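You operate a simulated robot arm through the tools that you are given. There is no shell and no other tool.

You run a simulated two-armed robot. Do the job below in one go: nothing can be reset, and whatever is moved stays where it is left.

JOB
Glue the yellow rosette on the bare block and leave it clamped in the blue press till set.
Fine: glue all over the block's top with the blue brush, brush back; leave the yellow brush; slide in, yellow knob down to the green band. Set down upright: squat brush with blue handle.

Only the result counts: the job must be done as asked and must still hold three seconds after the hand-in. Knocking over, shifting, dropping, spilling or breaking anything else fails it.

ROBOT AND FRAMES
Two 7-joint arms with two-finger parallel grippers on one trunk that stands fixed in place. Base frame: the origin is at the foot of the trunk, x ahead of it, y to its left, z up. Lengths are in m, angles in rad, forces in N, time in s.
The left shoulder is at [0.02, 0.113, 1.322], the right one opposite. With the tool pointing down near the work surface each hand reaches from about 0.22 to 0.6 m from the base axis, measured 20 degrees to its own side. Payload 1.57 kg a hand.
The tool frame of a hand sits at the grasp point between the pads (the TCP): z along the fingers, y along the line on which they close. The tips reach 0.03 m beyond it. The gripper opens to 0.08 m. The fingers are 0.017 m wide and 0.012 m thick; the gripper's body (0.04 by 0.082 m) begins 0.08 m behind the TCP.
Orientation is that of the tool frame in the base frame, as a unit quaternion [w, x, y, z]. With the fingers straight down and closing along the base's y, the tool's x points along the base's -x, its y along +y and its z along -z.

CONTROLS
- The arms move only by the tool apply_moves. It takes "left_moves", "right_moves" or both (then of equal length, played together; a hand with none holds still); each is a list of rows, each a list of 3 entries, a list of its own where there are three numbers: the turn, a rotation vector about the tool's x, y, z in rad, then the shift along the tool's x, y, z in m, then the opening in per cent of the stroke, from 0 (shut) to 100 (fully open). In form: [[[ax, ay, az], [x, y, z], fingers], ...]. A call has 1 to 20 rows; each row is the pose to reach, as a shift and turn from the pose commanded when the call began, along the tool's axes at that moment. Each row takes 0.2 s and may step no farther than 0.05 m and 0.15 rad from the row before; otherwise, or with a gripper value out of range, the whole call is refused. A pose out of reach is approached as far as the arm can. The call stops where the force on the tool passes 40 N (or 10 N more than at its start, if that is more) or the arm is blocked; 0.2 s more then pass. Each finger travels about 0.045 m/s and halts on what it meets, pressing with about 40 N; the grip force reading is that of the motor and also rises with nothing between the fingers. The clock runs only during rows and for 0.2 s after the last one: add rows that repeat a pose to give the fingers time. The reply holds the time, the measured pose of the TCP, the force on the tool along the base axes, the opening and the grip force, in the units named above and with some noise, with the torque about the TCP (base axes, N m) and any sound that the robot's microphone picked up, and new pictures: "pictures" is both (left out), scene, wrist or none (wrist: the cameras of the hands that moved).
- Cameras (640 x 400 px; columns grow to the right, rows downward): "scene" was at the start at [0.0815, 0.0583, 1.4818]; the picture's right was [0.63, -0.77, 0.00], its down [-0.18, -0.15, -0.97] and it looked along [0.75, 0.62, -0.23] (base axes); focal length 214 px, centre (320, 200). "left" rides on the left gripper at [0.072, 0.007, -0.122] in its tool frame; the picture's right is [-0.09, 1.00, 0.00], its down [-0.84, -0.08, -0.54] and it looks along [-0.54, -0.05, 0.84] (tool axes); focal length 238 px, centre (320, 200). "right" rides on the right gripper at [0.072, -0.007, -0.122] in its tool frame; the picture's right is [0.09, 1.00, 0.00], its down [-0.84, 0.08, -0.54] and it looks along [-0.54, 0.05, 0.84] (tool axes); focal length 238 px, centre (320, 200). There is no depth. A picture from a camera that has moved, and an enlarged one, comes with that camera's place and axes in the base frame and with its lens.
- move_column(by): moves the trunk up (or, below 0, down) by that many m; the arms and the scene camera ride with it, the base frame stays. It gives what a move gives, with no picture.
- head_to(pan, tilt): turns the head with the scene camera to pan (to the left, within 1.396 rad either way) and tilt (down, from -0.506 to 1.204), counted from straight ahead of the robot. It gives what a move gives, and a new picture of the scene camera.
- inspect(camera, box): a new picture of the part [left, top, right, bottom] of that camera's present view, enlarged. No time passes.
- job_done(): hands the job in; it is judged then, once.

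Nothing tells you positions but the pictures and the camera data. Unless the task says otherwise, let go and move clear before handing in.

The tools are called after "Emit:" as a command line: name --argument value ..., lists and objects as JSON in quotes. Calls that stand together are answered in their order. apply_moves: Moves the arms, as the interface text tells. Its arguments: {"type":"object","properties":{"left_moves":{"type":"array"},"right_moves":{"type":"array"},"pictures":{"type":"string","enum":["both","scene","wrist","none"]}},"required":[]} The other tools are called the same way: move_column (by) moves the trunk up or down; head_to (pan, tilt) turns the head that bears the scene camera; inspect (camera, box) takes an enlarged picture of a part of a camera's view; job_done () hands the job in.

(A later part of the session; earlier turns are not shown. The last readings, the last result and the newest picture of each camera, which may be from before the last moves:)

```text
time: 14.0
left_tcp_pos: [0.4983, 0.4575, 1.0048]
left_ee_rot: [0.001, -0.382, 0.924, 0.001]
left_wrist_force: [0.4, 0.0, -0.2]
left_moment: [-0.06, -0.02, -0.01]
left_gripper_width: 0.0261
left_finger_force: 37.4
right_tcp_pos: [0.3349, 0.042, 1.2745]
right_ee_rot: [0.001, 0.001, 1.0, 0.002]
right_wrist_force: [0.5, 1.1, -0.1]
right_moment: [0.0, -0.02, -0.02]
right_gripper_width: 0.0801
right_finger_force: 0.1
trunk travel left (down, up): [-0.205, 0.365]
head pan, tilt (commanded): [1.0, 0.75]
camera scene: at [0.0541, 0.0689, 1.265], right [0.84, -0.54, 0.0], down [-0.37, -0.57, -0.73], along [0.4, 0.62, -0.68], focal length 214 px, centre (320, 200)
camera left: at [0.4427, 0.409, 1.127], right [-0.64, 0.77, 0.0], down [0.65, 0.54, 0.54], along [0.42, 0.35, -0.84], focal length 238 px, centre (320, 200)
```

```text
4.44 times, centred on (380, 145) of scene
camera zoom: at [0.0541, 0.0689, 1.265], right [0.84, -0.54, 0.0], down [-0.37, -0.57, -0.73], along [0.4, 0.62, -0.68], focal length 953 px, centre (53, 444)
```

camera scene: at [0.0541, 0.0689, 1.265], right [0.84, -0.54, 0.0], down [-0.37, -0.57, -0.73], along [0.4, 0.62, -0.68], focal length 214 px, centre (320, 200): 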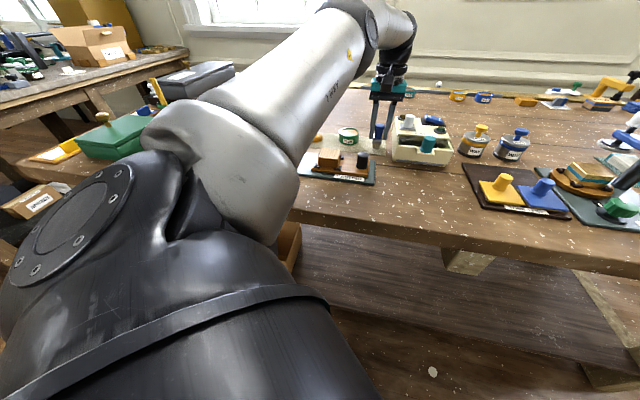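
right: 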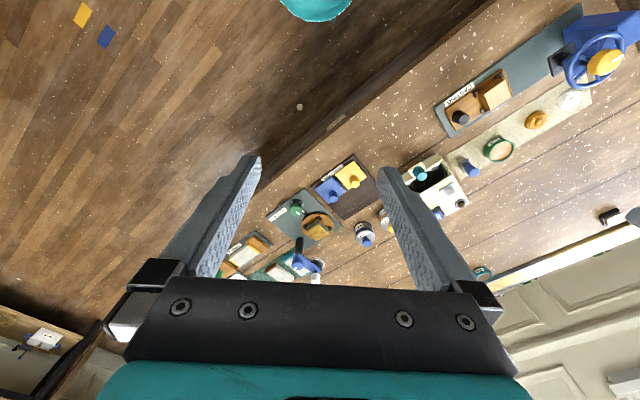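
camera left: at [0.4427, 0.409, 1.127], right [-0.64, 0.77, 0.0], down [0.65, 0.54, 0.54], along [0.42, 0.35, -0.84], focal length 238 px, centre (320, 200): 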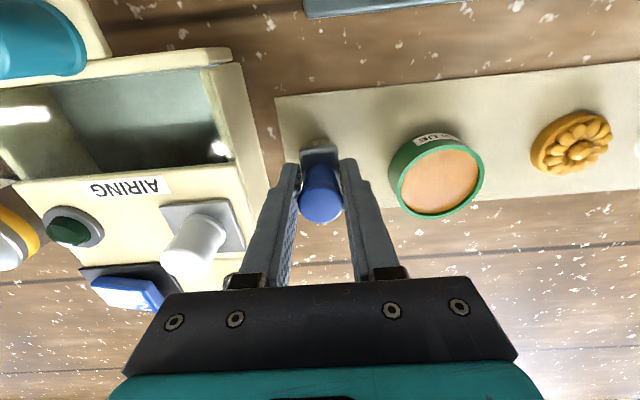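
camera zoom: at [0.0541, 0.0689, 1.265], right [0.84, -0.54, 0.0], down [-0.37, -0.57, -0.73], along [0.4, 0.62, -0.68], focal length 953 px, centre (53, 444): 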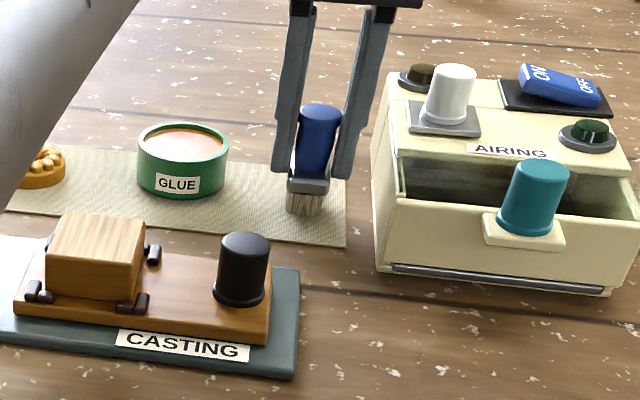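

The brush is gripped (0.026 m wide, 37 N). I'll raise the trunk 3 cm, which lifts the brush straight up, then move over the glue pot.

Emit:
move_column --by 0.03

Emit:
apply_moves --left_moves '[[[0, 0, 0], [0, 0, -0.02], 15], [[0, 0, 0], [-0.003, 0.02, -0.02], 15], [[0, 0, 0], [-0.006, 0.05, -0.02], 15], [[0, 0, 0], [-0.01, 0.083, -0.02], 15], [[0, 0, 0], [-0.01, 0.083, -0.02], 15]]' --pictures "both"

Emit:
inspect --camera "left" --box '[260, 100, 380, 230]'

Emit:
inspect --camera "scene" --box '[310, 80, 400, 190]'

```text
time: 14.7
left_tcp_pos: [0.4988, 0.456, 1.0359]
left_ee_rot: [0.001, -0.382, 0.924, 0.0]
left_wrist_force: [-0.1, 0.4, -1.2]
left_moment: [-0.03, 0.01, 0.02]
left_gripper_width: 0.026
left_finger_force: 36.9
right_tcp_pos: [0.3364, 0.0424, 1.3045]
right_ee_rot: [0.001, 0.001, 1.0, 0.001]
right_wrist_force: [0.0, -0.1, 0.2]
right_moment: [0.0, -0.01, 0.0]
right_gripper_width: 0.08
right_finger_force: 0.0
trunk travel left (down, up): [-0.235, 0.335]
head pan, tilt (commanded): [1.0, 0.75]
```

```text
time: 15.9
left_tcp_pos: [0.4467, 0.5221, 1.0565]
left_ee_rot: [0.0, -0.382, 0.924, 0.001]
left_wrist_force: [-0.8, 0.1, -0.2]
left_moment: [0.01, 0.04, -0.02]
left_gripper_width: 0.026
left_finger_force: 37.2
right_tcp_pos: [0.337, 0.0425, 1.3043]
right_ee_rot: [0.001, 0.001, 1.0, 0.002]
right_wrist_force: [-0.3, 0.4, -0.7]
right_moment: [-0.01, -0.03, 0.0]
right_gripper_width: 0.0798
right_finger_force: 0.0
trunk travel left (down, up): [-0.235, 0.335]
head pan, tilt (commanded): [1.0, 0.75]
camera scene: at [0.0542, 0.0689, 1.295], right [0.84, -0.54, 0.0], down [-0.37, -0.57, -0.73], along [0.4, 0.62, -0.68], focal length 214 px, centre (320, 200)
camera left: at [0.391, 0.475, 1.177], right [-0.64, 0.77, 0.0], down [0.65, 0.54, 0.54], along [0.42, 0.35, -0.84], focal length 238 px, centre (320, 200)
```

scene: 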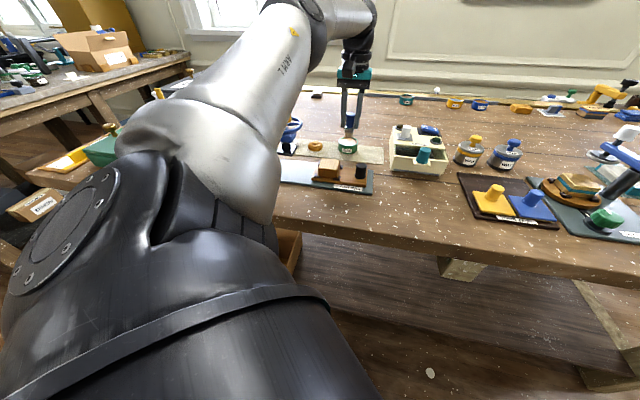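
left: 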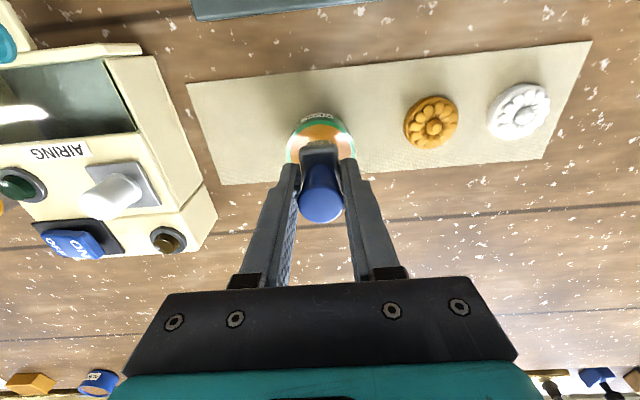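

```text
3.08 times, centred on (320, 165) of left
camera zoom: at [0.391, 0.475, 1.177], right [-0.64, 0.77, 0.0], down [0.65, 0.54, 0.54], along [0.42, 0.35, -0.84], focal length 733 px, centre (320, 308)
```

zoom: 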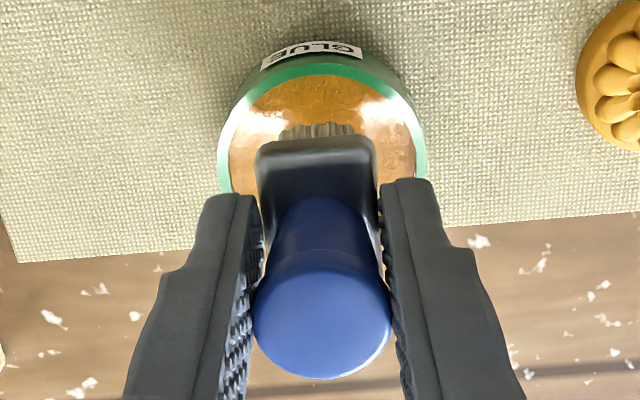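

```text
3.64 times, centred on (355, 135) of scene
camera zoom: at [0.0542, 0.0689, 1.295], right [0.84, -0.54, 0.0], down [-0.37, -0.57, -0.73], along [0.4, 0.62, -0.68], focal length 780 px, centre (193, 436)
```

zoom: 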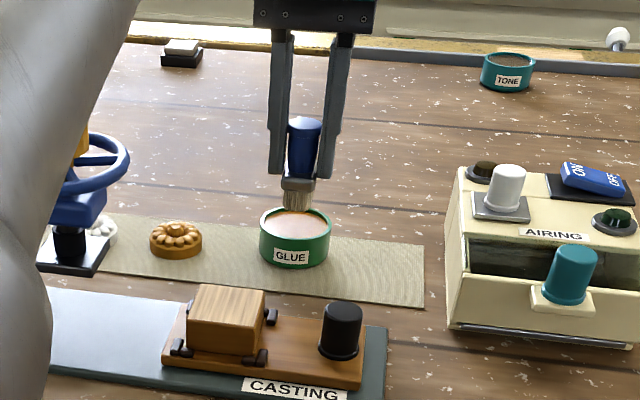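

The brush is centred above the glue pot, bristle tips about 2.5 cm above the rim. I'll lower slowly to dip the tips about 5 mm into the glue.

Emit:
apply_moves --left_moves '[[[0, 0, 0], [-0.003, 0.0005, 0.01], 15], [[0, 0, 0], [-0.003, 0.0005, 0.02], 15], [[0, 0, 0], [-0.003, 0.0005, 0.028], 15], [[0, 0, 0], [-0.003, 0.0005, 0.034], 15], [[0, 0, 0], [-0.003, 0.0005, 0.034], 15]]' --pictures "both"

Emit:
inspect --camera "left" --box '[260, 100, 380, 230]'

Emit:
inspect --camera "scene" --box '[310, 80, 400, 190]'

```text
time: 17.1
left_tcp_pos: [0.4483, 0.5235, 1.0245]
left_ee_rot: [0.006, -0.382, 0.924, 0.0]
left_wrist_force: [-0.6, 3.7, 30.3]
left_moment: [0.19, -0.01, 0.04]
left_gripper_width: 0.0259
left_finger_force: 37.3
right_tcp_pos: [0.3341, 0.0407, 1.3051]
right_ee_rot: [0.002, 0.001, 1.0, 0.002]
right_wrist_force: [-0.6, 0.5, 0.3]
right_moment: [-0.01, 0.03, 0.04]
right_gripper_width: 0.0797
right_finger_force: 0.1
trunk travel left (down, up): [-0.235, 0.335]
head pan, tilt (commanded): [1.0, 0.75]
camera scene: at [0.052, 0.0671, 1.2954], right [0.84, -0.54, 0.0], down [-0.37, -0.57, -0.73], along [0.4, 0.62, -0.68], focal length 214 px, centre (320, 200)
camera left: at [0.3919, 0.4752, 1.1459], right [-0.64, 0.77, 0.0], down [0.64, 0.53, 0.55], along [0.43, 0.35, -0.83], focal length 238 px, centre (320, 200)
```

scene: 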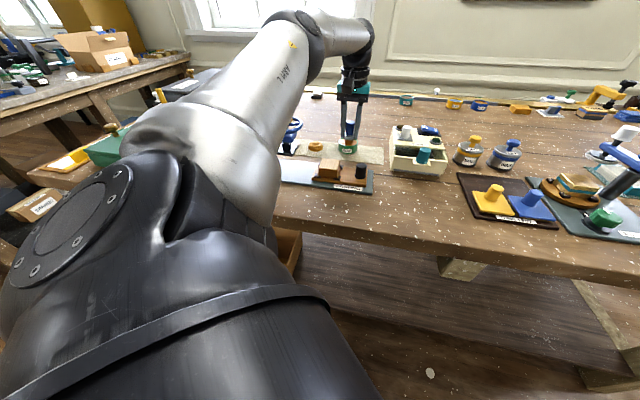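
left: 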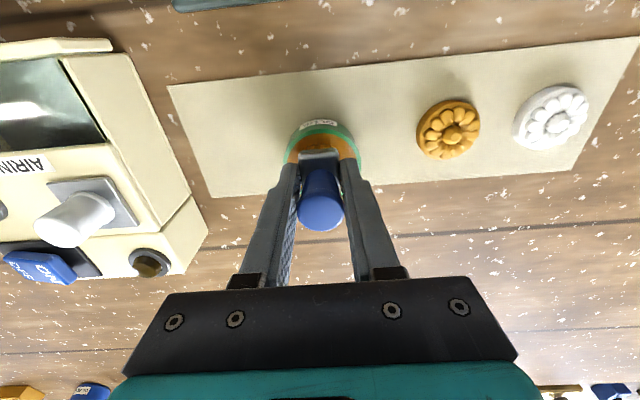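

```text
3.08 times, centred on (320, 165) of left
camera zoom: at [0.3919, 0.4752, 1.1459], right [-0.64, 0.77, 0.0], down [0.64, 0.53, 0.55], along [0.43, 0.35, -0.83], focal length 733 px, centre (320, 308)
```

zoom: 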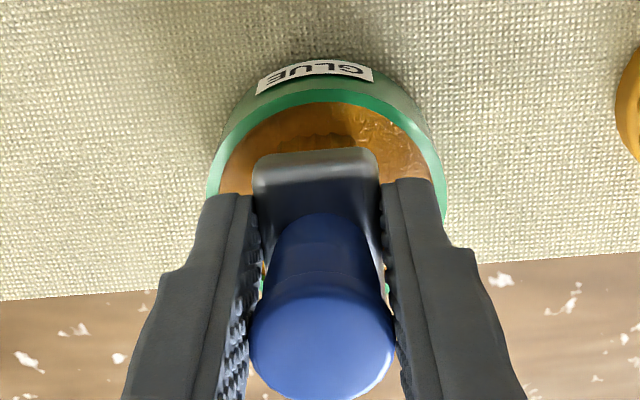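

```text
3.64 times, centred on (355, 135) of scene
camera zoom: at [0.052, 0.0671, 1.2954], right [0.84, -0.54, 0.0], down [-0.37, -0.57, -0.73], along [0.4, 0.62, -0.68], focal length 780 px, centre (193, 436)
```

zoom: 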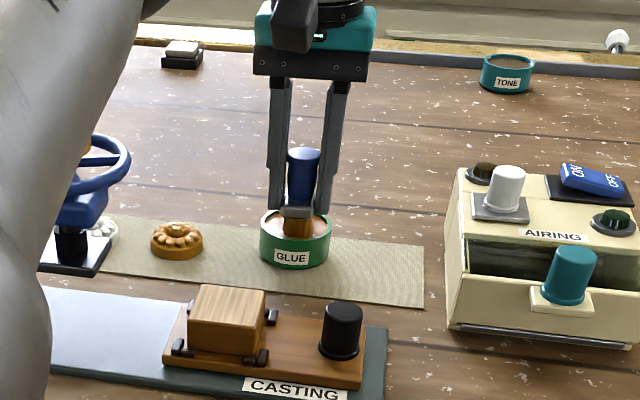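

The bristles touched something firm (30 N) and they are now brown with glue. I'll lift back straight and check the brush in the grip.

Emit:
apply_moves --left_moves '[[[0, 0, 0], [0.0, 0, -0.006], 15], [[0, 0, 0], [0.0, 0, -0.016], 15], [[0, 0, 0], [0.0, 0, -0.03], 15], [[0, 0, 0], [0.0, 0, -0.036], 15], [[0, 0, 0], [0.0, 0, -0.036], 15]]' --pictures "both"

Emit:
inspect --camera "left" --box '[260, 100, 380, 230]'

Emit:
inspect --camera "scene" --box '[310, 80, 400, 190]'

```text
time: 18.3
left_tcp_pos: [0.4475, 0.5253, 1.0568]
left_ee_rot: [0.001, -0.382, 0.924, 0.001]
left_wrist_force: [0.3, 0.4, -1.0]
left_moment: [-0.03, 0.0, -0.02]
left_gripper_width: 0.0261
left_finger_force: 36.3
right_tcp_pos: [0.3363, 0.0424, 1.3042]
right_ee_rot: [0.0, 0.001, 1.0, 0.001]
right_wrist_force: [-0.2, 0.2, 0.0]
right_moment: [-0.01, 0.02, 0.0]
right_gripper_width: 0.0798
right_finger_force: 0.1
trunk travel left (down, up): [-0.235, 0.335]
head pan, tilt (commanded): [1.0, 0.75]
camera scene: at [0.0541, 0.069, 1.295], right [0.84, -0.54, 0.0], down [-0.37, -0.57, -0.73], along [0.4, 0.62, -0.68], focal length 214 px, centre (320, 200)
camera left: at [0.3926, 0.4765, 1.1785], right [-0.64, 0.77, 0.0], down [0.65, 0.54, 0.54], along [0.42, 0.35, -0.84], focal length 238 px, centre (320, 200)
```

scene: 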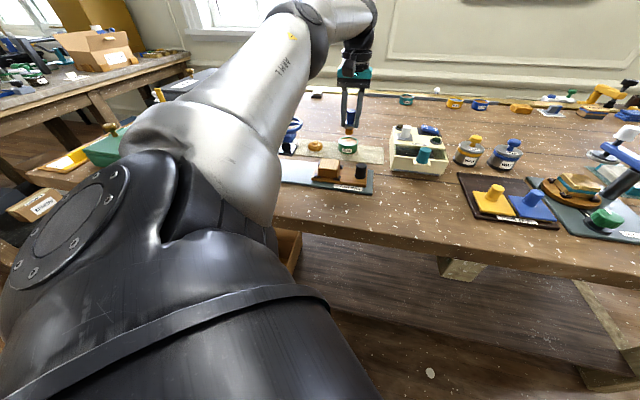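
left: 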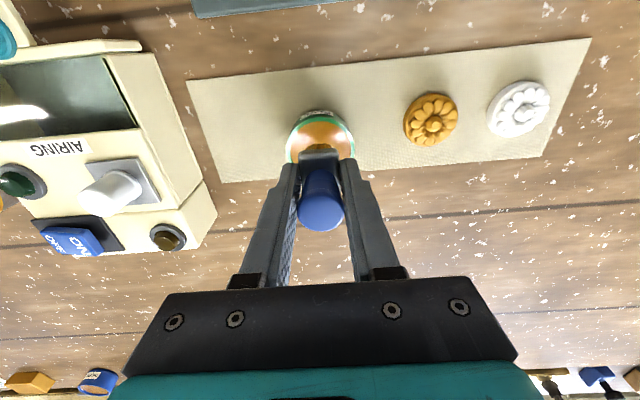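

```text
3.08 times, centred on (320, 165) of left
camera zoom: at [0.3926, 0.4765, 1.1785], right [-0.64, 0.77, 0.0], down [0.65, 0.54, 0.54], along [0.42, 0.35, -0.84], focal length 733 px, centre (320, 308)
```

zoom: 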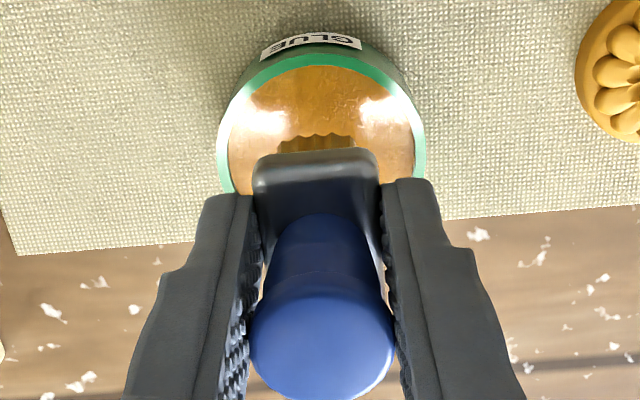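

```text
3.64 times, centred on (355, 135) of scene
camera zoom: at [0.0541, 0.069, 1.295], right [0.84, -0.54, 0.0], down [-0.37, -0.57, -0.73], along [0.4, 0.62, -0.68], focal length 780 px, centre (193, 436)
```

zoom: 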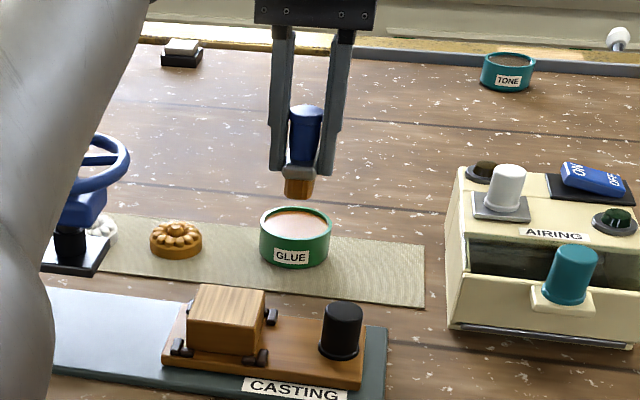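

The bristles are loaded with glue; the brush slid up about 6 mm in the grip but is still straight (tips ≈ 44 mm below TCP). Now I move it over the block on the sled.

Emit:
apply_moves --left_moves '[[[0, 0, 0], [0.035, 0.006, -0.005], 15], [[0, 0, 0], [0.075, 0.014, -0.005], 15], [[0, 0, 0], [0.115, 0.022, -0.005], 15], [[0, 0, 0], [0.154, 0.029, -0.005], 15], [[0, 0, 0], [0.154, 0.029, -0.005], 15]]' --pictures "both"

Emit:
inspect --camera "left" --box '[240, 80, 400, 230]'

Emit:
inspect --camera "scene" --box '[280, 100, 390, 210]'

```text
time: 19.5
left_tcp_pos: [0.3188, 0.4349, 1.0614]
left_ee_rot: [0.001, -0.383, 0.924, 0.0]
left_wrist_force: [0.1, -0.8, -0.5]
left_moment: [0.0, 0.0, -0.03]
left_gripper_width: 0.0257
left_finger_force: 36.8
right_tcp_pos: [0.3373, 0.0423, 1.3058]
right_ee_rot: [0.002, 0.001, 1.0, 0.001]
right_wrist_force: [-0.3, -0.1, 0.6]
right_moment: [0.04, 0.0, -0.02]
right_gripper_width: 0.0799
right_finger_force: 0.1
trunk travel left (down, up): [-0.235, 0.335]
head pan, tilt (commanded): [1.0, 0.75]
camera scene: at [0.0542, 0.0689, 1.295], right [0.84, -0.54, 0.0], down [-0.37, -0.57, -0.73], along [0.4, 0.62, -0.68], focal length 214 px, centre (320, 200)
camera left: at [0.2624, 0.388, 1.1844], right [-0.64, 0.77, 0.0], down [0.65, 0.54, 0.54], along [0.42, 0.35, -0.84], focal length 238 px, centre (320, 200)
```

scene: 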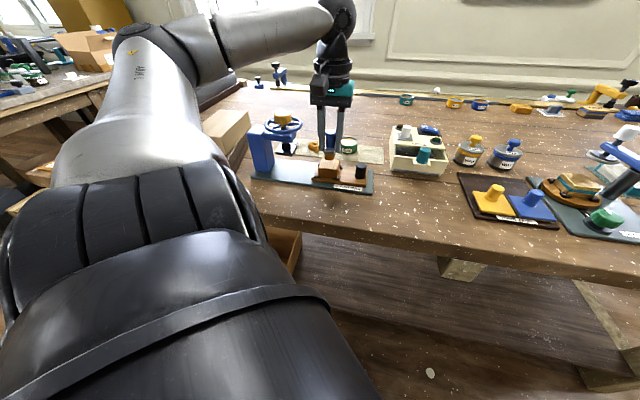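
left: 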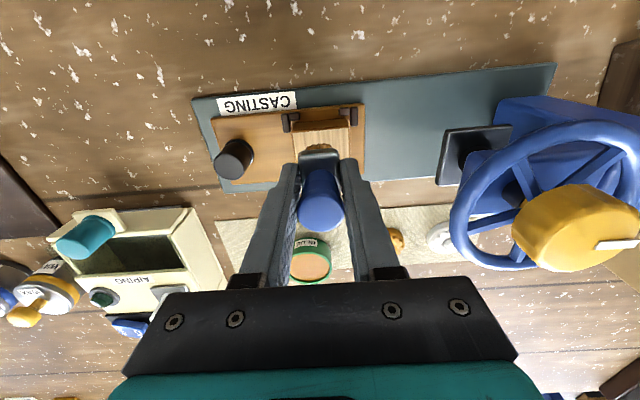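

```text
2.67 times, centred on (320, 155) of left
camera zoom: at [0.2624, 0.388, 1.1844], right [-0.64, 0.77, 0.0], down [0.65, 0.54, 0.54], along [0.42, 0.35, -0.84], focal length 636 px, centre (320, 320)
```

zoom: 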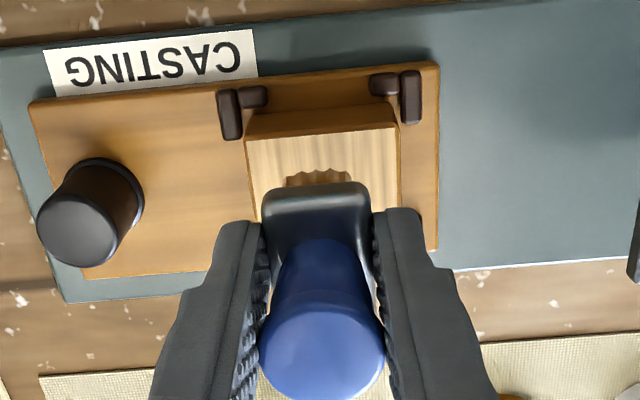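

```text
3.64 times, centred on (335, 155) of scene
camera zoom: at [0.0542, 0.0689, 1.295], right [0.84, -0.54, 0.0], down [-0.37, -0.57, -0.73], along [0.4, 0.62, -0.68], focal length 780 px, centre (266, 364)
```

zoom: 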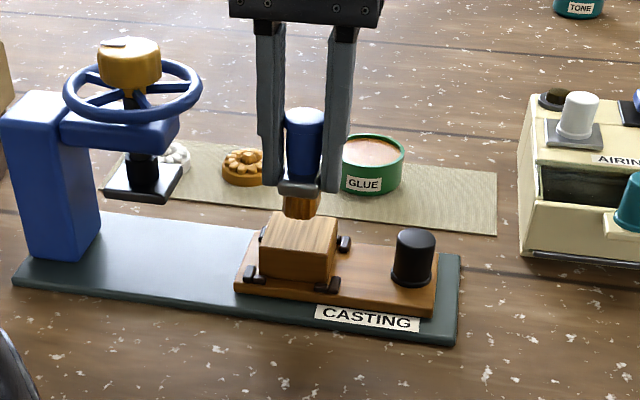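

The brush hangs above the block, about 4 mm short of its centre. I'll centre it and come down gently, watching the force.

Emit:
apply_moves --left_moves '[[[0, 0, 0], [-0.004, 0.0025, 0.01], 15], [[0, 0, 0], [-0.004, 0.0025, 0.018], 15], [[0, 0, 0], [-0.004, 0.0025, 0.021], 15]]' --pictures "none"

Emit:
inspect --camera "scene" --box '[300, 110, 370, 190]'

Emit:
inspect --camera "left" --box '[240, 80, 400, 230]'

```text
time: 20.3
left_tcp_pos: [0.3198, 0.4408, 1.0423]
left_ee_rot: [0.0, -0.382, 0.924, 0.0]
left_wrist_force: [0.9, 0.2, -0.2]
left_moment: [0.02, 0.03, 0.03]
left_gripper_width: 0.0257
left_finger_force: 37.0
right_tcp_pos: [0.3371, 0.0429, 1.3042]
right_ee_rot: [0.001, 0.0, 1.0, 0.002]
right_wrist_force: [0.5, -0.1, 0.1]
right_moment: [0.0, 0.01, 0.05]
right_gripper_width: 0.08
right_finger_force: 0.1
trunk travel left (down, up): [-0.235, 0.335]
head pan, tilt (commanded): [1.0, 0.75]
```

```text
5.00 times, centred on (335, 150) of scene
camera zoom: at [0.0541, 0.069, 1.295], right [0.84, -0.54, 0.0], down [-0.37, -0.57, -0.73], along [0.4, 0.62, -0.68], focal length 1072 px, centre (245, 450)
```

zoom: 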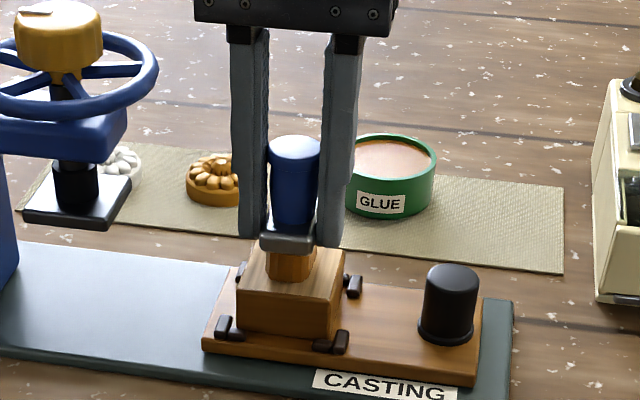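

```text
2.67 times, centred on (320, 155) of left
camera zoom: at [0.2643, 0.3934, 1.1634], right [-0.64, 0.77, 0.0], down [0.65, 0.54, 0.54], along [0.42, 0.35, -0.84], focal length 636 px, centre (320, 320)
```

zoom: 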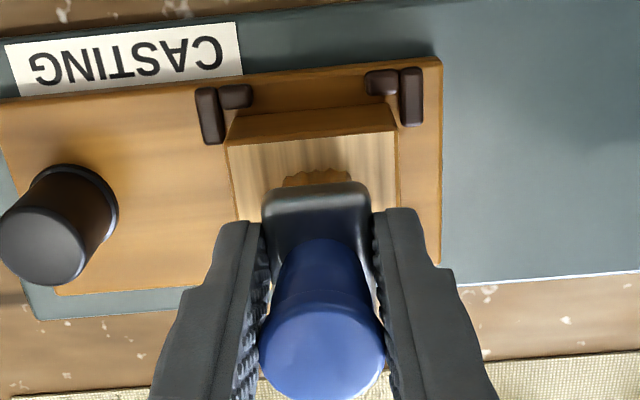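

Bristles are about 4–5 mm above the block. I'll lower in small steps.

Emit:
apply_moves --left_moves '[[[0, 0, 0], [0, 0, 0.0015], 15], [[0, 0, 0], [0, 0, 0.003], 15], [[0, 0, 0], [0, 0, 0.003], 15]]' --pictures "none"

```text
time: 21.1
left_tcp_pos: [0.3198, 0.4412, 1.0399]
left_ee_rot: [0.003, -0.382, 0.924, 0.0]
left_wrist_force: [-1.8, -0.3, 12.7]
left_moment: [0.07, -0.04, 0.02]
left_gripper_width: 0.026
left_finger_force: 37.6
right_tcp_pos: [0.3359, 0.0416, 1.3062]
right_ee_rot: [0.001, 0.001, 1.0, 0.001]
right_wrist_force: [1.2, -0.1, 0.0]
right_moment: [-0.01, -0.01, 0.0]
right_gripper_width: 0.08
right_finger_force: 0.0
trunk travel left (down, up): [-0.235, 0.335]
head pan, tilt (commanded): [1.0, 0.75]
```

Contact reads 12.7 N; I'll ease off 1 mm for a light touch and look.

Emit:
apply_moves --left_moves '[[[0, 0, 0], [0, 0, -0.001], 15], [[0, 0, 0], [0, 0, -0.001], 15]]' --pictures "none"

Emit:
inspect --camera "scene" --box '[300, 110, 370, 190]'

Emit:
inspect --camera "left" --box '[240, 80, 400, 230]'

```text
time: 21.7
left_tcp_pos: [0.3211, 0.4404, 1.0405]
left_ee_rot: [0.002, -0.382, 0.924, 0.001]
left_wrist_force: [1.2, -0.1, 14.3]
left_moment: [0.15, -0.21, 0.02]
left_gripper_width: 0.026
left_finger_force: 37.2
right_tcp_pos: [0.3356, 0.0419, 1.3049]
right_ee_rot: [0.001, 0.001, 1.0, 0.002]
right_wrist_force: [0.9, 0.4, 0.4]
right_moment: [-0.02, 0.05, 0.0]
right_gripper_width: 0.0799
right_finger_force: 0.0
trunk travel left (down, up): [-0.235, 0.335]
head pan, tilt (commanded): [1.0, 0.75]
```

```text
5.00 times, centred on (335, 150) of scene
camera zoom: at [0.0536, 0.0681, 1.2952], right [0.84, -0.54, 0.0], down [-0.37, -0.57, -0.73], along [0.4, 0.62, -0.68], focal length 1072 px, centre (245, 450)
```

zoom: 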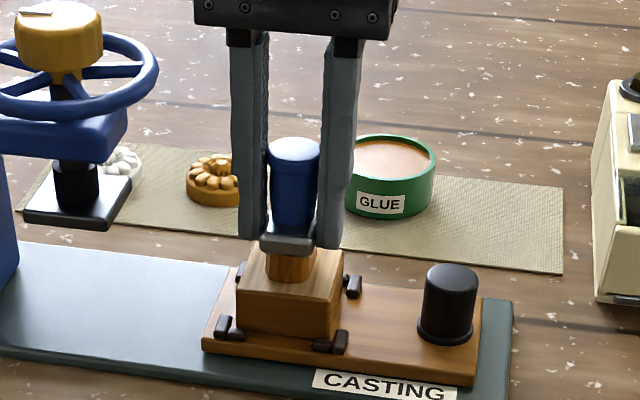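

```text
2.67 times, centred on (320, 155) of left
camera zoom: at [0.2642, 0.3935, 1.162], right [-0.64, 0.77, 0.0], down [0.64, 0.54, 0.55], along [0.42, 0.35, -0.84], focal length 636 px, centre (320, 320)
```

zoom: 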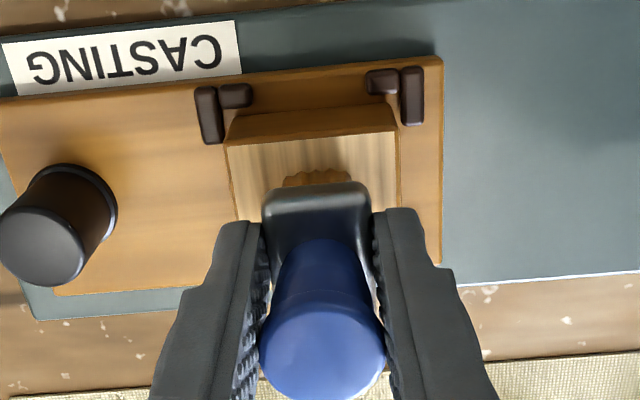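

Force is still 14 N, so I'll ease off 2 mm more.

Emit:
apply_moves --left_moves '[[[0, 0, 0], [0, 0, -0.001], 15], [[0, 0, 0], [0, 0, -0.0015], 15], [[0, 0, 0], [0, 0, -0.0015], 15]]' --pictures "none"

```text
time: 22.5
left_tcp_pos: [0.3193, 0.4408, 1.0395]
left_ee_rot: [0.001, -0.382, 0.924, -0.001]
left_wrist_force: [1.8, 1.0, 8.5]
left_moment: [0.2, -0.22, 0.02]
left_gripper_width: 0.0259
left_finger_force: 37.1
right_tcp_pos: [0.3357, 0.042, 1.3061]
right_ee_rot: [0.001, 0.001, 1.0, 0.001]
right_wrist_force: [0.4, 0.3, -0.6]
right_moment: [-0.03, 0.0, 0.06]
right_gripper_width: 0.0799
right_finger_force: 0.1
trunk travel left (down, up): [-0.235, 0.335]
head pan, tilt (commanded): [1.0, 0.75]
```

Contact now about 8.5 N at TCP z≈1.040. I'll make a first stroke toward and away from the robot (across the sled's slide direction) and see if glue shows on the block.

Emit:
apply_moves --left_moves '[[[0, 0, 0], [0.006, 0, 0.0], 15], [[0, 0, 0], [0.012, 0, 0.0], 15], [[0, 0, 0], [0.006, 0, 0.0], 15], [[0, 0, 0], [0, 0, 0.0], 15], [[0, 0, 0], [-0.006, 0, 0.0], 15], [[0, 0, 0], [-0.012, 0, 0], 15], [[0, 0, 0], [-0.012, 0, 0], 15]]' --pictures "both"

Emit:
inspect --camera "scene" --box '[300, 110, 370, 190]'

Emit:
inspect --camera "left" --box '[240, 80, 400, 230]'

```text
time: 24.1
left_tcp_pos: [0.3294, 0.4486, 1.0398]
left_ee_rot: [0.003, -0.382, 0.924, 0.0]
left_wrist_force: [-1.5, -2.0, 7.2]
left_moment: [-0.04, 0.05, 0.02]
left_gripper_width: 0.0258
left_finger_force: 37.0
right_tcp_pos: [0.3354, 0.0423, 1.3055]
right_ee_rot: [0.001, 0.001, 1.0, 0.002]
right_wrist_force: [-0.9, -0.3, -0.2]
right_moment: [-0.01, 0.0, 0.03]
right_gripper_width: 0.0797
right_finger_force: 0.0
trunk travel left (down, up): [-0.235, 0.335]
head pan, tilt (commanded): [1.0, 0.75]
camera scene: at [0.0536, 0.0683, 1.2951], right [0.84, -0.54, 0.0], down [-0.37, -0.57, -0.73], along [0.4, 0.62, -0.68], focal length 214 px, centre (320, 200)
camera left: at [0.2725, 0.4022, 1.1621], right [-0.64, 0.77, 0.0], down [0.65, 0.54, 0.54], along [0.42, 0.35, -0.84], focal length 238 px, centre (320, 200)
```

scene: 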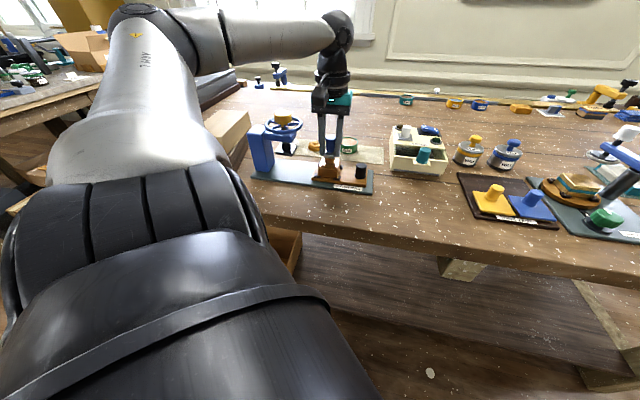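
left: 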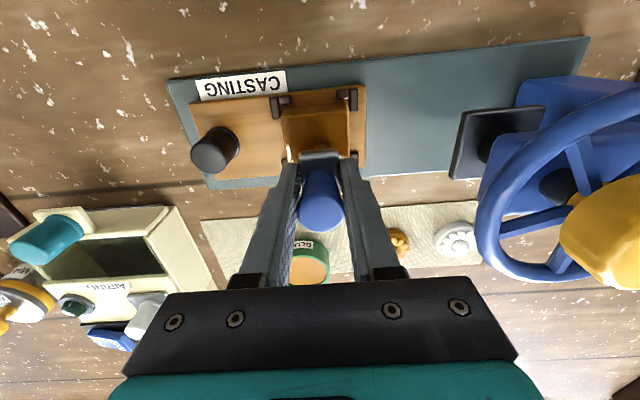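

```text
5.00 times, centred on (335, 150) of scene
camera zoom: at [0.0536, 0.0683, 1.2951], right [0.84, -0.54, 0.0], down [-0.37, -0.57, -0.73], along [0.4, 0.62, -0.68], focal length 1072 px, centre (245, 450)
```

zoom: 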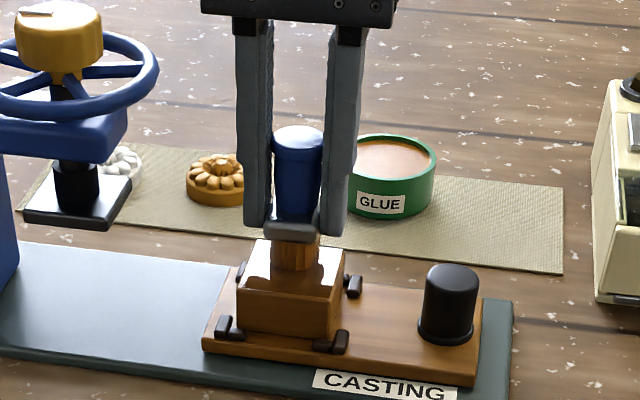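

```text
2.67 times, centred on (320, 155) of left
camera zoom: at [0.2725, 0.4022, 1.1621], right [-0.64, 0.77, 0.0], down [0.65, 0.54, 0.54], along [0.42, 0.35, -0.84], focal length 636 px, centre (320, 320)
```

zoom: 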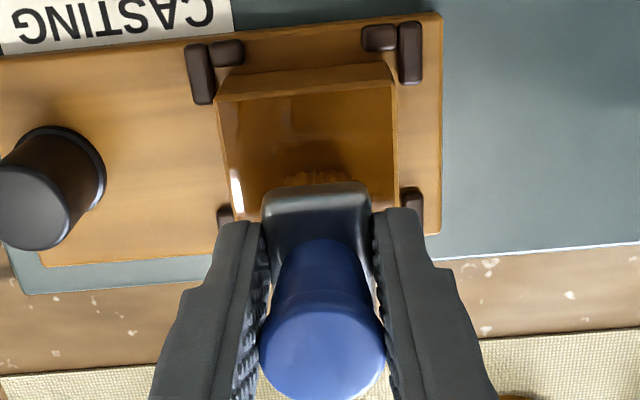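

Glue is spreading across the block's top (brown and glossy). To be sure of the sides I'll stroke along both left and right edges too, lifting between strokes.

Emit:
apply_moves --left_moves '[[[0, 0, 0], [0, 0, -0.004], 15], [[0, 0, 0], [0, -0.013, -0.004], 15], [[0, 0, 0], [-0.002, -0.013, 0.0], 15], [[0, 0, 0], [0.005, -0.013, 0.0], 15], [[0, 0, 0], [0.012, -0.013, 0.0], 15], [[0, 0, 0], [0.019, -0.013, 0.0], 15], [[0, 0, 0], [0.026, -0.013, 0.0], 15], [[0, 0, 0], [0.026, -0.013, -0.004], 15], [[0, 0, 0], [0.026, 0.0, -0.004], 15], [[0, 0, 0], [0.026, 0.013, -0.004], 15], [[0, 0, 0], [0.026, 0.013, 0.0], 15], [[0, 0, 0], [0.019, 0.013, 0.0], 15], [[0, 0, 0], [0.012, 0.013, 0.0], 15], [[0, 0, 0], [0.005, 0.013, 0.0], 15], [[0, 0, 0], [-0.002, 0.013, 0.0], 15], [[0, 0, 0], [-0.002, 0.013, -0.006], 15]]' --pictures "both"

Emit:
inspect --camera "scene" --box '[300, 110, 370, 190]'

Emit:
inspect --camera "left" --box '[240, 80, 400, 230]'

```text
time: 27.5
left_tcp_pos: [0.3194, 0.4621, 1.047]
left_ee_rot: [0.0, -0.382, 0.924, 0.0]
left_wrist_force: [1.0, -0.3, 0.2]
left_moment: [-0.01, 0.0, 0.03]
left_gripper_width: 0.026
left_finger_force: 37.3
right_tcp_pos: [0.3366, 0.0424, 1.3051]
right_ee_rot: [0.001, 0.001, 1.0, 0.001]
right_wrist_force: [-0.1, 0.4, 0.4]
right_moment: [-0.02, 0.02, 0.0]
right_gripper_width: 0.0798
right_finger_force: 0.1
trunk travel left (down, up): [-0.235, 0.335]
head pan, tilt (commanded): [1.0, 0.75]
camera scene: at [0.0541, 0.0689, 1.295], right [0.84, -0.54, 0.0], down [-0.37, -0.57, -0.73], along [0.4, 0.62, -0.68], focal length 214 px, centre (320, 200)
camera left: at [0.2647, 0.4128, 1.1689], right [-0.64, 0.77, 0.0], down [0.65, 0.54, 0.54], along [0.42, 0.35, -0.84], focal length 238 px, centre (320, 200)
```

scene: 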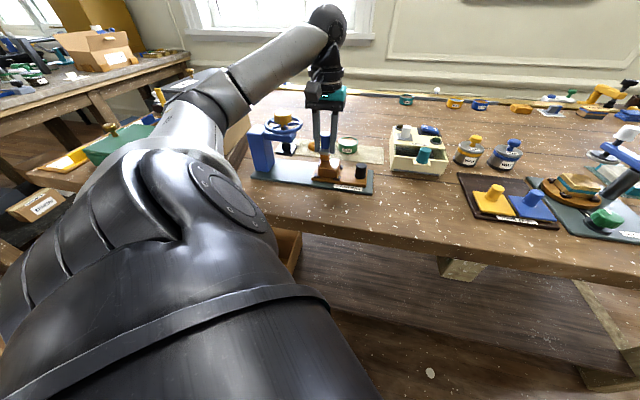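
left: 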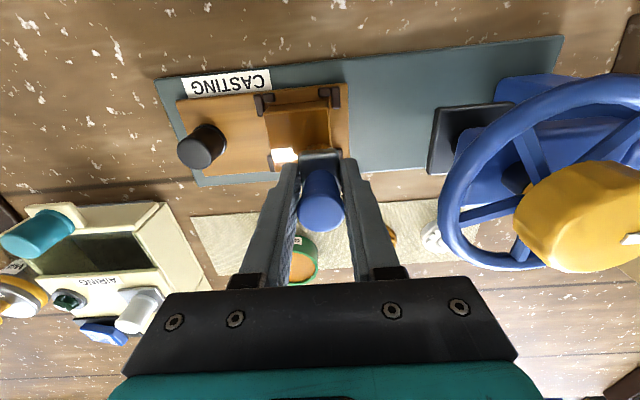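

```text
5.00 times, centred on (335, 150) of scene
camera zoom: at [0.0541, 0.0689, 1.295], right [0.84, -0.54, 0.0], down [-0.37, -0.57, -0.73], along [0.4, 0.62, -0.68], focal length 1072 px, centre (245, 450)
```

zoom: 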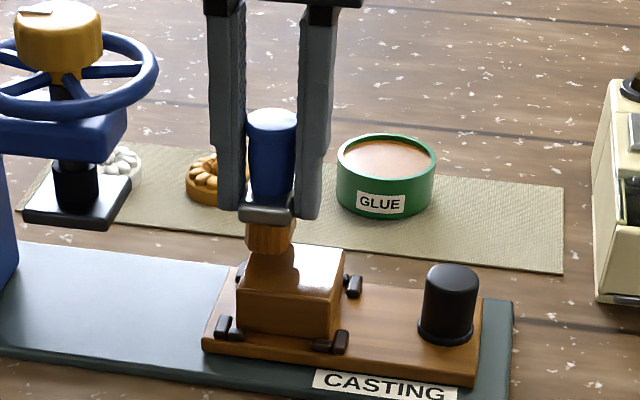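

```text
2.67 times, centred on (320, 155) of left
camera zoom: at [0.2647, 0.4128, 1.1689], right [-0.64, 0.77, 0.0], down [0.65, 0.54, 0.54], along [0.42, 0.35, -0.84], focal length 636 px, centre (320, 320)
```

zoom: 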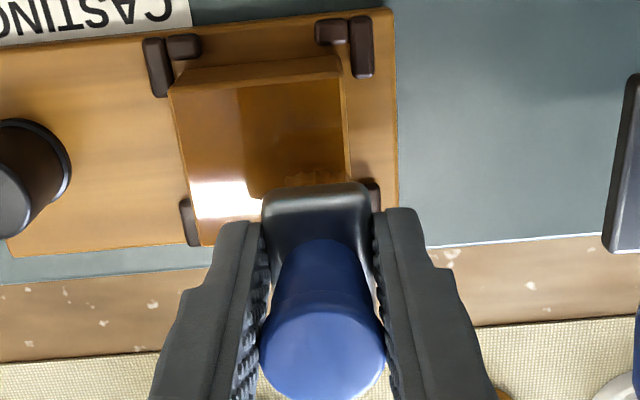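

The block's top looks coated all over. I'll lift and move back toward the brush's place, checking the coverage on the way.

Emit:
apply_moves --left_moves '[[[0, 0, 0], [0, 0, -0.02], 15], [[0, 0, 0], [-0.02, -0.02, -0.02], 15], [[0, 0, 0], [-0.05, -0.045, -0.02], 15], [[0, 0, 0], [-0.05, -0.045, -0.02], 15]]' --pictures "both"

Emit:
inspect --camera "scene" --box '[290, 130, 370, 195]'

Emit:
inspect --camera "left" --box '[270, 50, 430, 180]'

```text
time: 28.5
left_tcp_pos: [0.3858, 0.4626, 1.0664]
left_ee_rot: [0.001, -0.382, 0.924, 0.0]
left_wrist_force: [0.3, 0.3, -1.3]
left_moment: [0.06, 0.01, 0.05]
left_gripper_width: 0.0261
left_finger_force: 37.0
right_tcp_pos: [0.3361, 0.0435, 1.3065]
right_ee_rot: [0.001, 0.001, 1.0, 0.002]
right_wrist_force: [-0.5, 0.3, -0.6]
right_moment: [-0.01, 0.0, -0.01]
right_gripper_width: 0.08
right_finger_force: 0.1
trunk travel left (down, up): [-0.235, 0.335]
head pan, tilt (commanded): [1.0, 0.75]
camera scene: at [0.054, 0.069, 1.295], right [0.84, -0.54, 0.0], down [-0.37, -0.57, -0.73], along [0.4, 0.62, -0.68], focal length 214 px, centre (320, 200)
camera left: at [0.331, 0.4148, 1.1883], right [-0.64, 0.77, 0.0], down [0.65, 0.54, 0.54], along [0.42, 0.35, -0.84], focal length 238 px, centre (320, 200)
```

scene: 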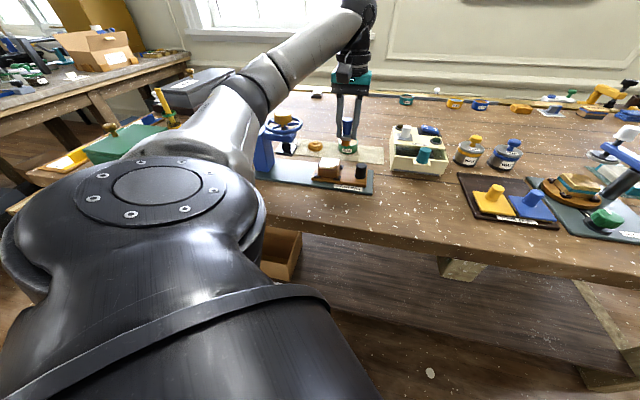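
left: 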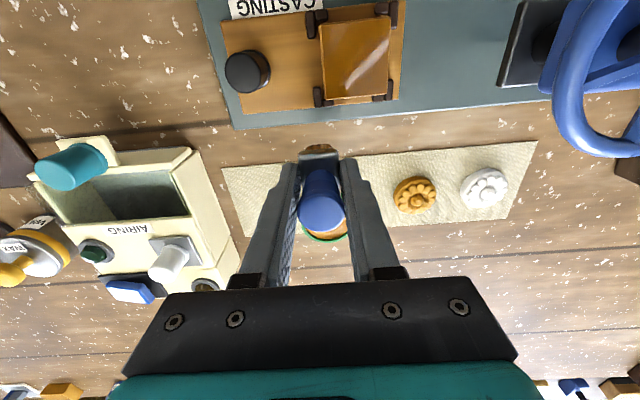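

```text
6.15 times, centred on (330, 162) of scene
camera zoom: at [0.054, 0.069, 1.295], right [0.84, -0.54, 0.0], down [-0.37, -0.57, -0.73], along [0.4, 0.62, -0.68], focal length 1320 px, centre (258, 431)
```

zoom: 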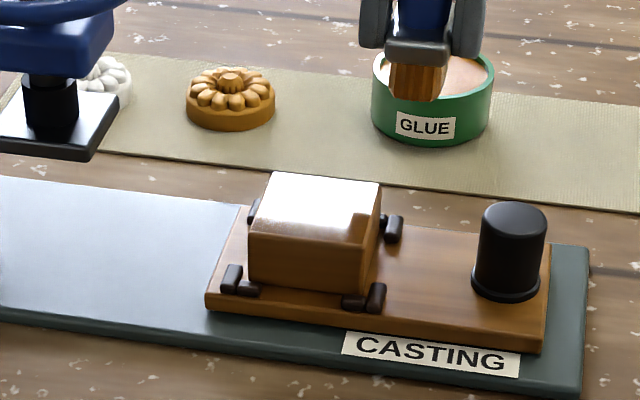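

```text
3.08 times, centred on (350, 115) of left
camera zoom: at [0.331, 0.4148, 1.1883], right [-0.64, 0.77, 0.0], down [0.65, 0.54, 0.54], along [0.42, 0.35, -0.84], focal length 733 px, centre (228, 462)
```

zoom: 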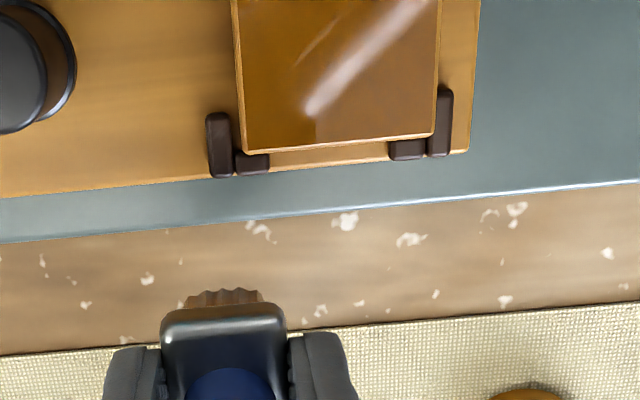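

Let me zoom more on the glued top to check for bare spots.

Emit:
inspect --camera "left" --box '[300, 0, 410, 110]'

Emit:
inspect --camera "scene" --box '[315, 150, 350, 185]'

```text
3.64 times, centred on (355, 55) of left
camera zoom: at [0.331, 0.4148, 1.1883], right [-0.64, 0.77, 0.0], down [0.65, 0.54, 0.54], along [0.42, 0.35, -0.84], focal length 867 px, centre (193, 727)
```

zoom: 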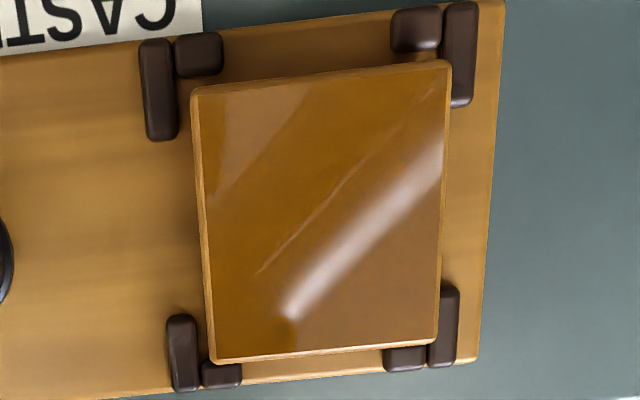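

```text
11.43 times, centred on (332, 168) of scene
camera zoom: at [0.054, 0.069, 1.295], right [0.84, -0.54, 0.0], down [-0.37, -0.57, -0.73], along [0.4, 0.62, -0.68], focal length 2451 px, centre (177, 571)
```

zoom: 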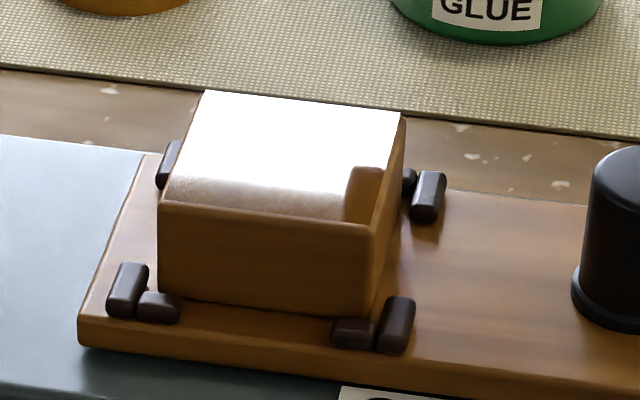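

The top is glossy all over, so gluing looks complete. Now I return the brush to its spot: move above its original place first.

Emit:
apply_moves --left_moves '[[[0, 0, 0], [-0.02, -0.025, 0.008], 15], [[0, 0, 0], [-0.045, -0.055, 0.0165], 15], [[0, 0, 0], [-0.073, -0.083, 0.0165], 15], [[0, 0, 0], [-0.073, -0.083, 0.0165], 15]]' --pictures "both"

Emit:
inspect --camera "scene" --box '[330, 90, 420, 190]'

Emit:
inspect --camera "left" --box '[240, 80, 400, 230]'

```text
time: 29.5
left_tcp_pos: [0.4981, 0.4561, 1.0523]
left_ee_rot: [0.001, -0.381, 0.925, 0.0]
left_wrist_force: [-0.3, -0.1, -0.1]
left_moment: [-0.05, 0.02, 0.0]
left_gripper_width: 0.0261
left_finger_force: 37.2
right_tcp_pos: [0.3357, 0.0436, 1.3054]
right_ee_rot: [0.001, 0.001, 1.0, 0.001]
right_wrist_force: [-0.3, 0.6, 0.0]
right_moment: [-0.04, 0.03, 0.02]
right_gripper_width: 0.08
right_finger_force: 0.1
trunk travel left (down, up): [-0.235, 0.335]
head pan, tilt (commanded): [1.0, 0.75]
camera scene: at [0.0541, 0.0694, 1.295], right [0.84, -0.54, 0.0], down [-0.37, -0.57, -0.73], along [0.4, 0.62, -0.68], focal length 214 px, centre (320, 200)
camera left: at [0.4431, 0.4076, 1.1742], right [-0.64, 0.77, 0.0], down [0.65, 0.53, 0.54], along [0.42, 0.35, -0.84], focal length 238 px, centre (320, 200)
```

scene: 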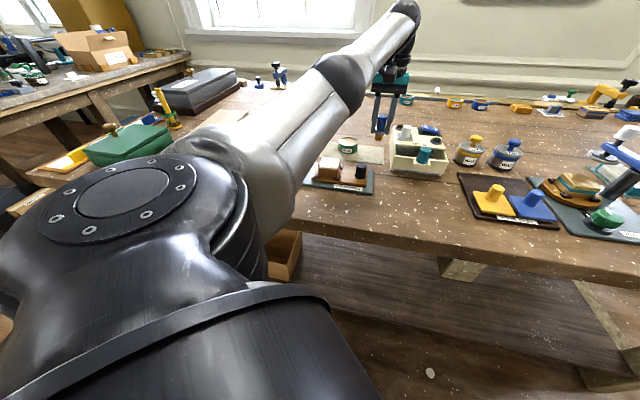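
left: 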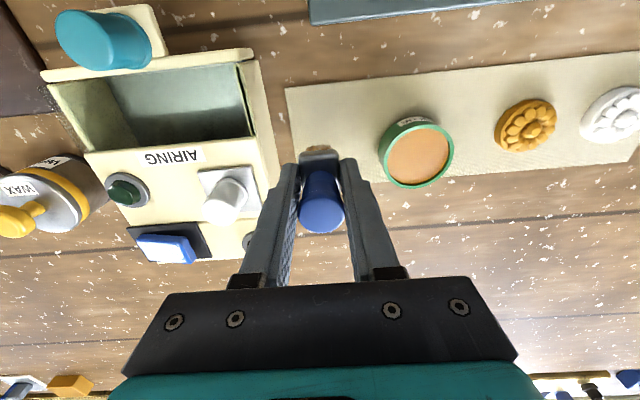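

```text
4.00 times, centred on (375, 140) of scene
camera zoom: at [0.0541, 0.0694, 1.295], right [0.84, -0.54, 0.0], down [-0.37, -0.57, -0.73], along [0.4, 0.62, -0.68], focal length 858 px, centre (100, 440)
```

zoom: 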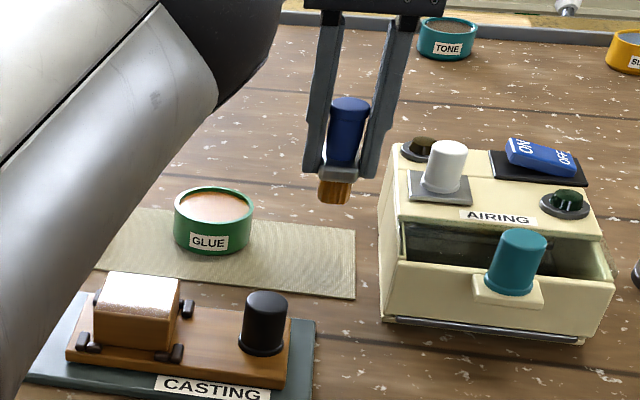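

```text
2.67 times, centred on (320, 155) of left
camera zoom: at [0.4431, 0.4076, 1.1742], right [-0.64, 0.77, 0.0], down [0.65, 0.53, 0.54], along [0.42, 0.35, -0.84], focal length 636 px, centre (320, 320)
```

zoom: 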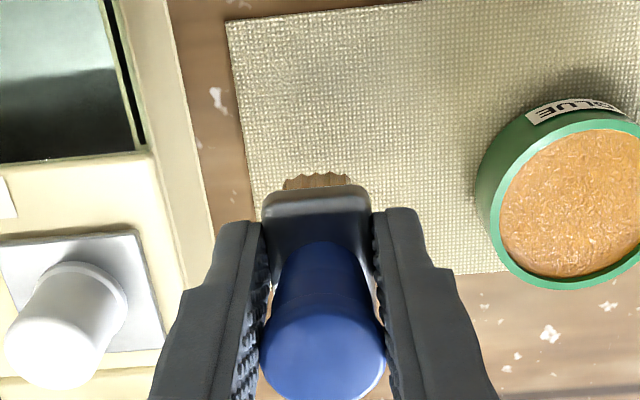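

The brush is above its original spot and upright. Lowering to just above the cloth, then creeping down to contact.

Emit:
apply_moves --left_moves '[[[0, 0, 0], [0, 0, 0.015], 15], [[0, 0, 0], [0, 0, 0.03], 15], [[0, 0, 0], [0, 0, 0.042], 15], [[0, 0, 0], [0, 0, 0.046], 15], [[0, 0, 0], [0, 0, 0.046], 15]]' --pictures "none"

Emit:
inspect --camera "scene" --box '[330, 90, 420, 190]'

```text
time: 30.7
left_tcp_pos: [0.4999, 0.456, 1.0039]
left_ee_rot: [0.001, -0.382, 0.924, 0.001]
left_wrist_force: [0.1, 0.1, -0.4]
left_moment: [-0.01, 0.02, 0.0]
left_gripper_width: 0.026
left_finger_force: 37.2
right_tcp_pos: [0.3367, 0.0425, 1.3059]
right_ee_rot: [0.001, 0.001, 1.0, 0.001]
right_wrist_force: [-0.5, 0.3, -1.1]
right_moment: [0.02, 0.03, 0.02]
right_gripper_width: 0.0799
right_finger_force: 0.1
trunk travel left (down, up): [-0.235, 0.335]
head pan, tilt (commanded): [1.0, 0.75]
```

```text
4.00 times, centred on (375, 140) of scene
camera zoom: at [0.0541, 0.069, 1.295], right [0.84, -0.54, 0.0], down [-0.37, -0.57, -0.73], along [0.4, 0.62, -0.68], focal length 858 px, centre (100, 440)
```

zoom: 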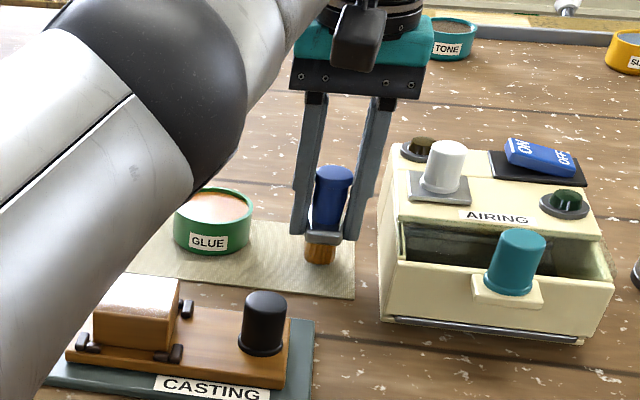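

No contact yet. Creeping down in 1.5 mm steps.

Emit:
apply_moves --left_moves '[[[0, 0, 0], [0, 0, 0.0015], 15], [[0, 0, 0], [0, 0, 0.003], 15], [[0, 0, 0], [0, 0, 0.003], 15]]' --pictures "none"

```text
time: 31.5
left_tcp_pos: [0.4987, 0.4573, 1.0007]
left_ee_rot: [0.001, -0.381, 0.924, 0.0]
left_wrist_force: [-0.2, 0.2, 0.2]
left_moment: [0.0, -0.01, 0.01]
left_gripper_width: 0.0259
left_finger_force: 36.7
right_tcp_pos: [0.3368, 0.0422, 1.3051]
right_ee_rot: [0.001, 0.001, 1.0, 0.001]
right_wrist_force: [-0.3, -0.2, -0.6]
right_moment: [0.0, -0.02, 0.01]
right_gripper_width: 0.0799
right_finger_force: 0.1
trunk travel left (down, up): [-0.235, 0.335]
head pan, tilt (commanded): [1.0, 0.75]
```

Emit:
apply_moves --left_moves '[[[0, 0, 0], [0, 0, 0.001], 15], [[0, 0, 0], [0, 0, 0.002], 15], [[0, 0, 0], [0, 0, 0.002], 15]]' --pictures "none"

```text
time: 32.3
left_tcp_pos: [0.4981, 0.457, 1.0001]
left_ee_rot: [0.001, -0.382, 0.924, 0.001]
left_wrist_force: [-0.4, -0.8, -0.5]
left_moment: [0.01, 0.02, -0.02]
left_gripper_width: 0.026
left_finger_force: 37.0
right_tcp_pos: [0.3364, 0.0432, 1.3059]
right_ee_rot: [0.001, 0.001, 1.0, 0.002]
right_wrist_force: [0.6, -0.1, 0.6]
right_moment: [-0.01, -0.02, 0.0]
right_gripper_width: 0.0799
right_finger_force: 0.0
trunk travel left (down, up): [-0.235, 0.335]
head pan, tilt (commanded): [1.0, 0.75]
```

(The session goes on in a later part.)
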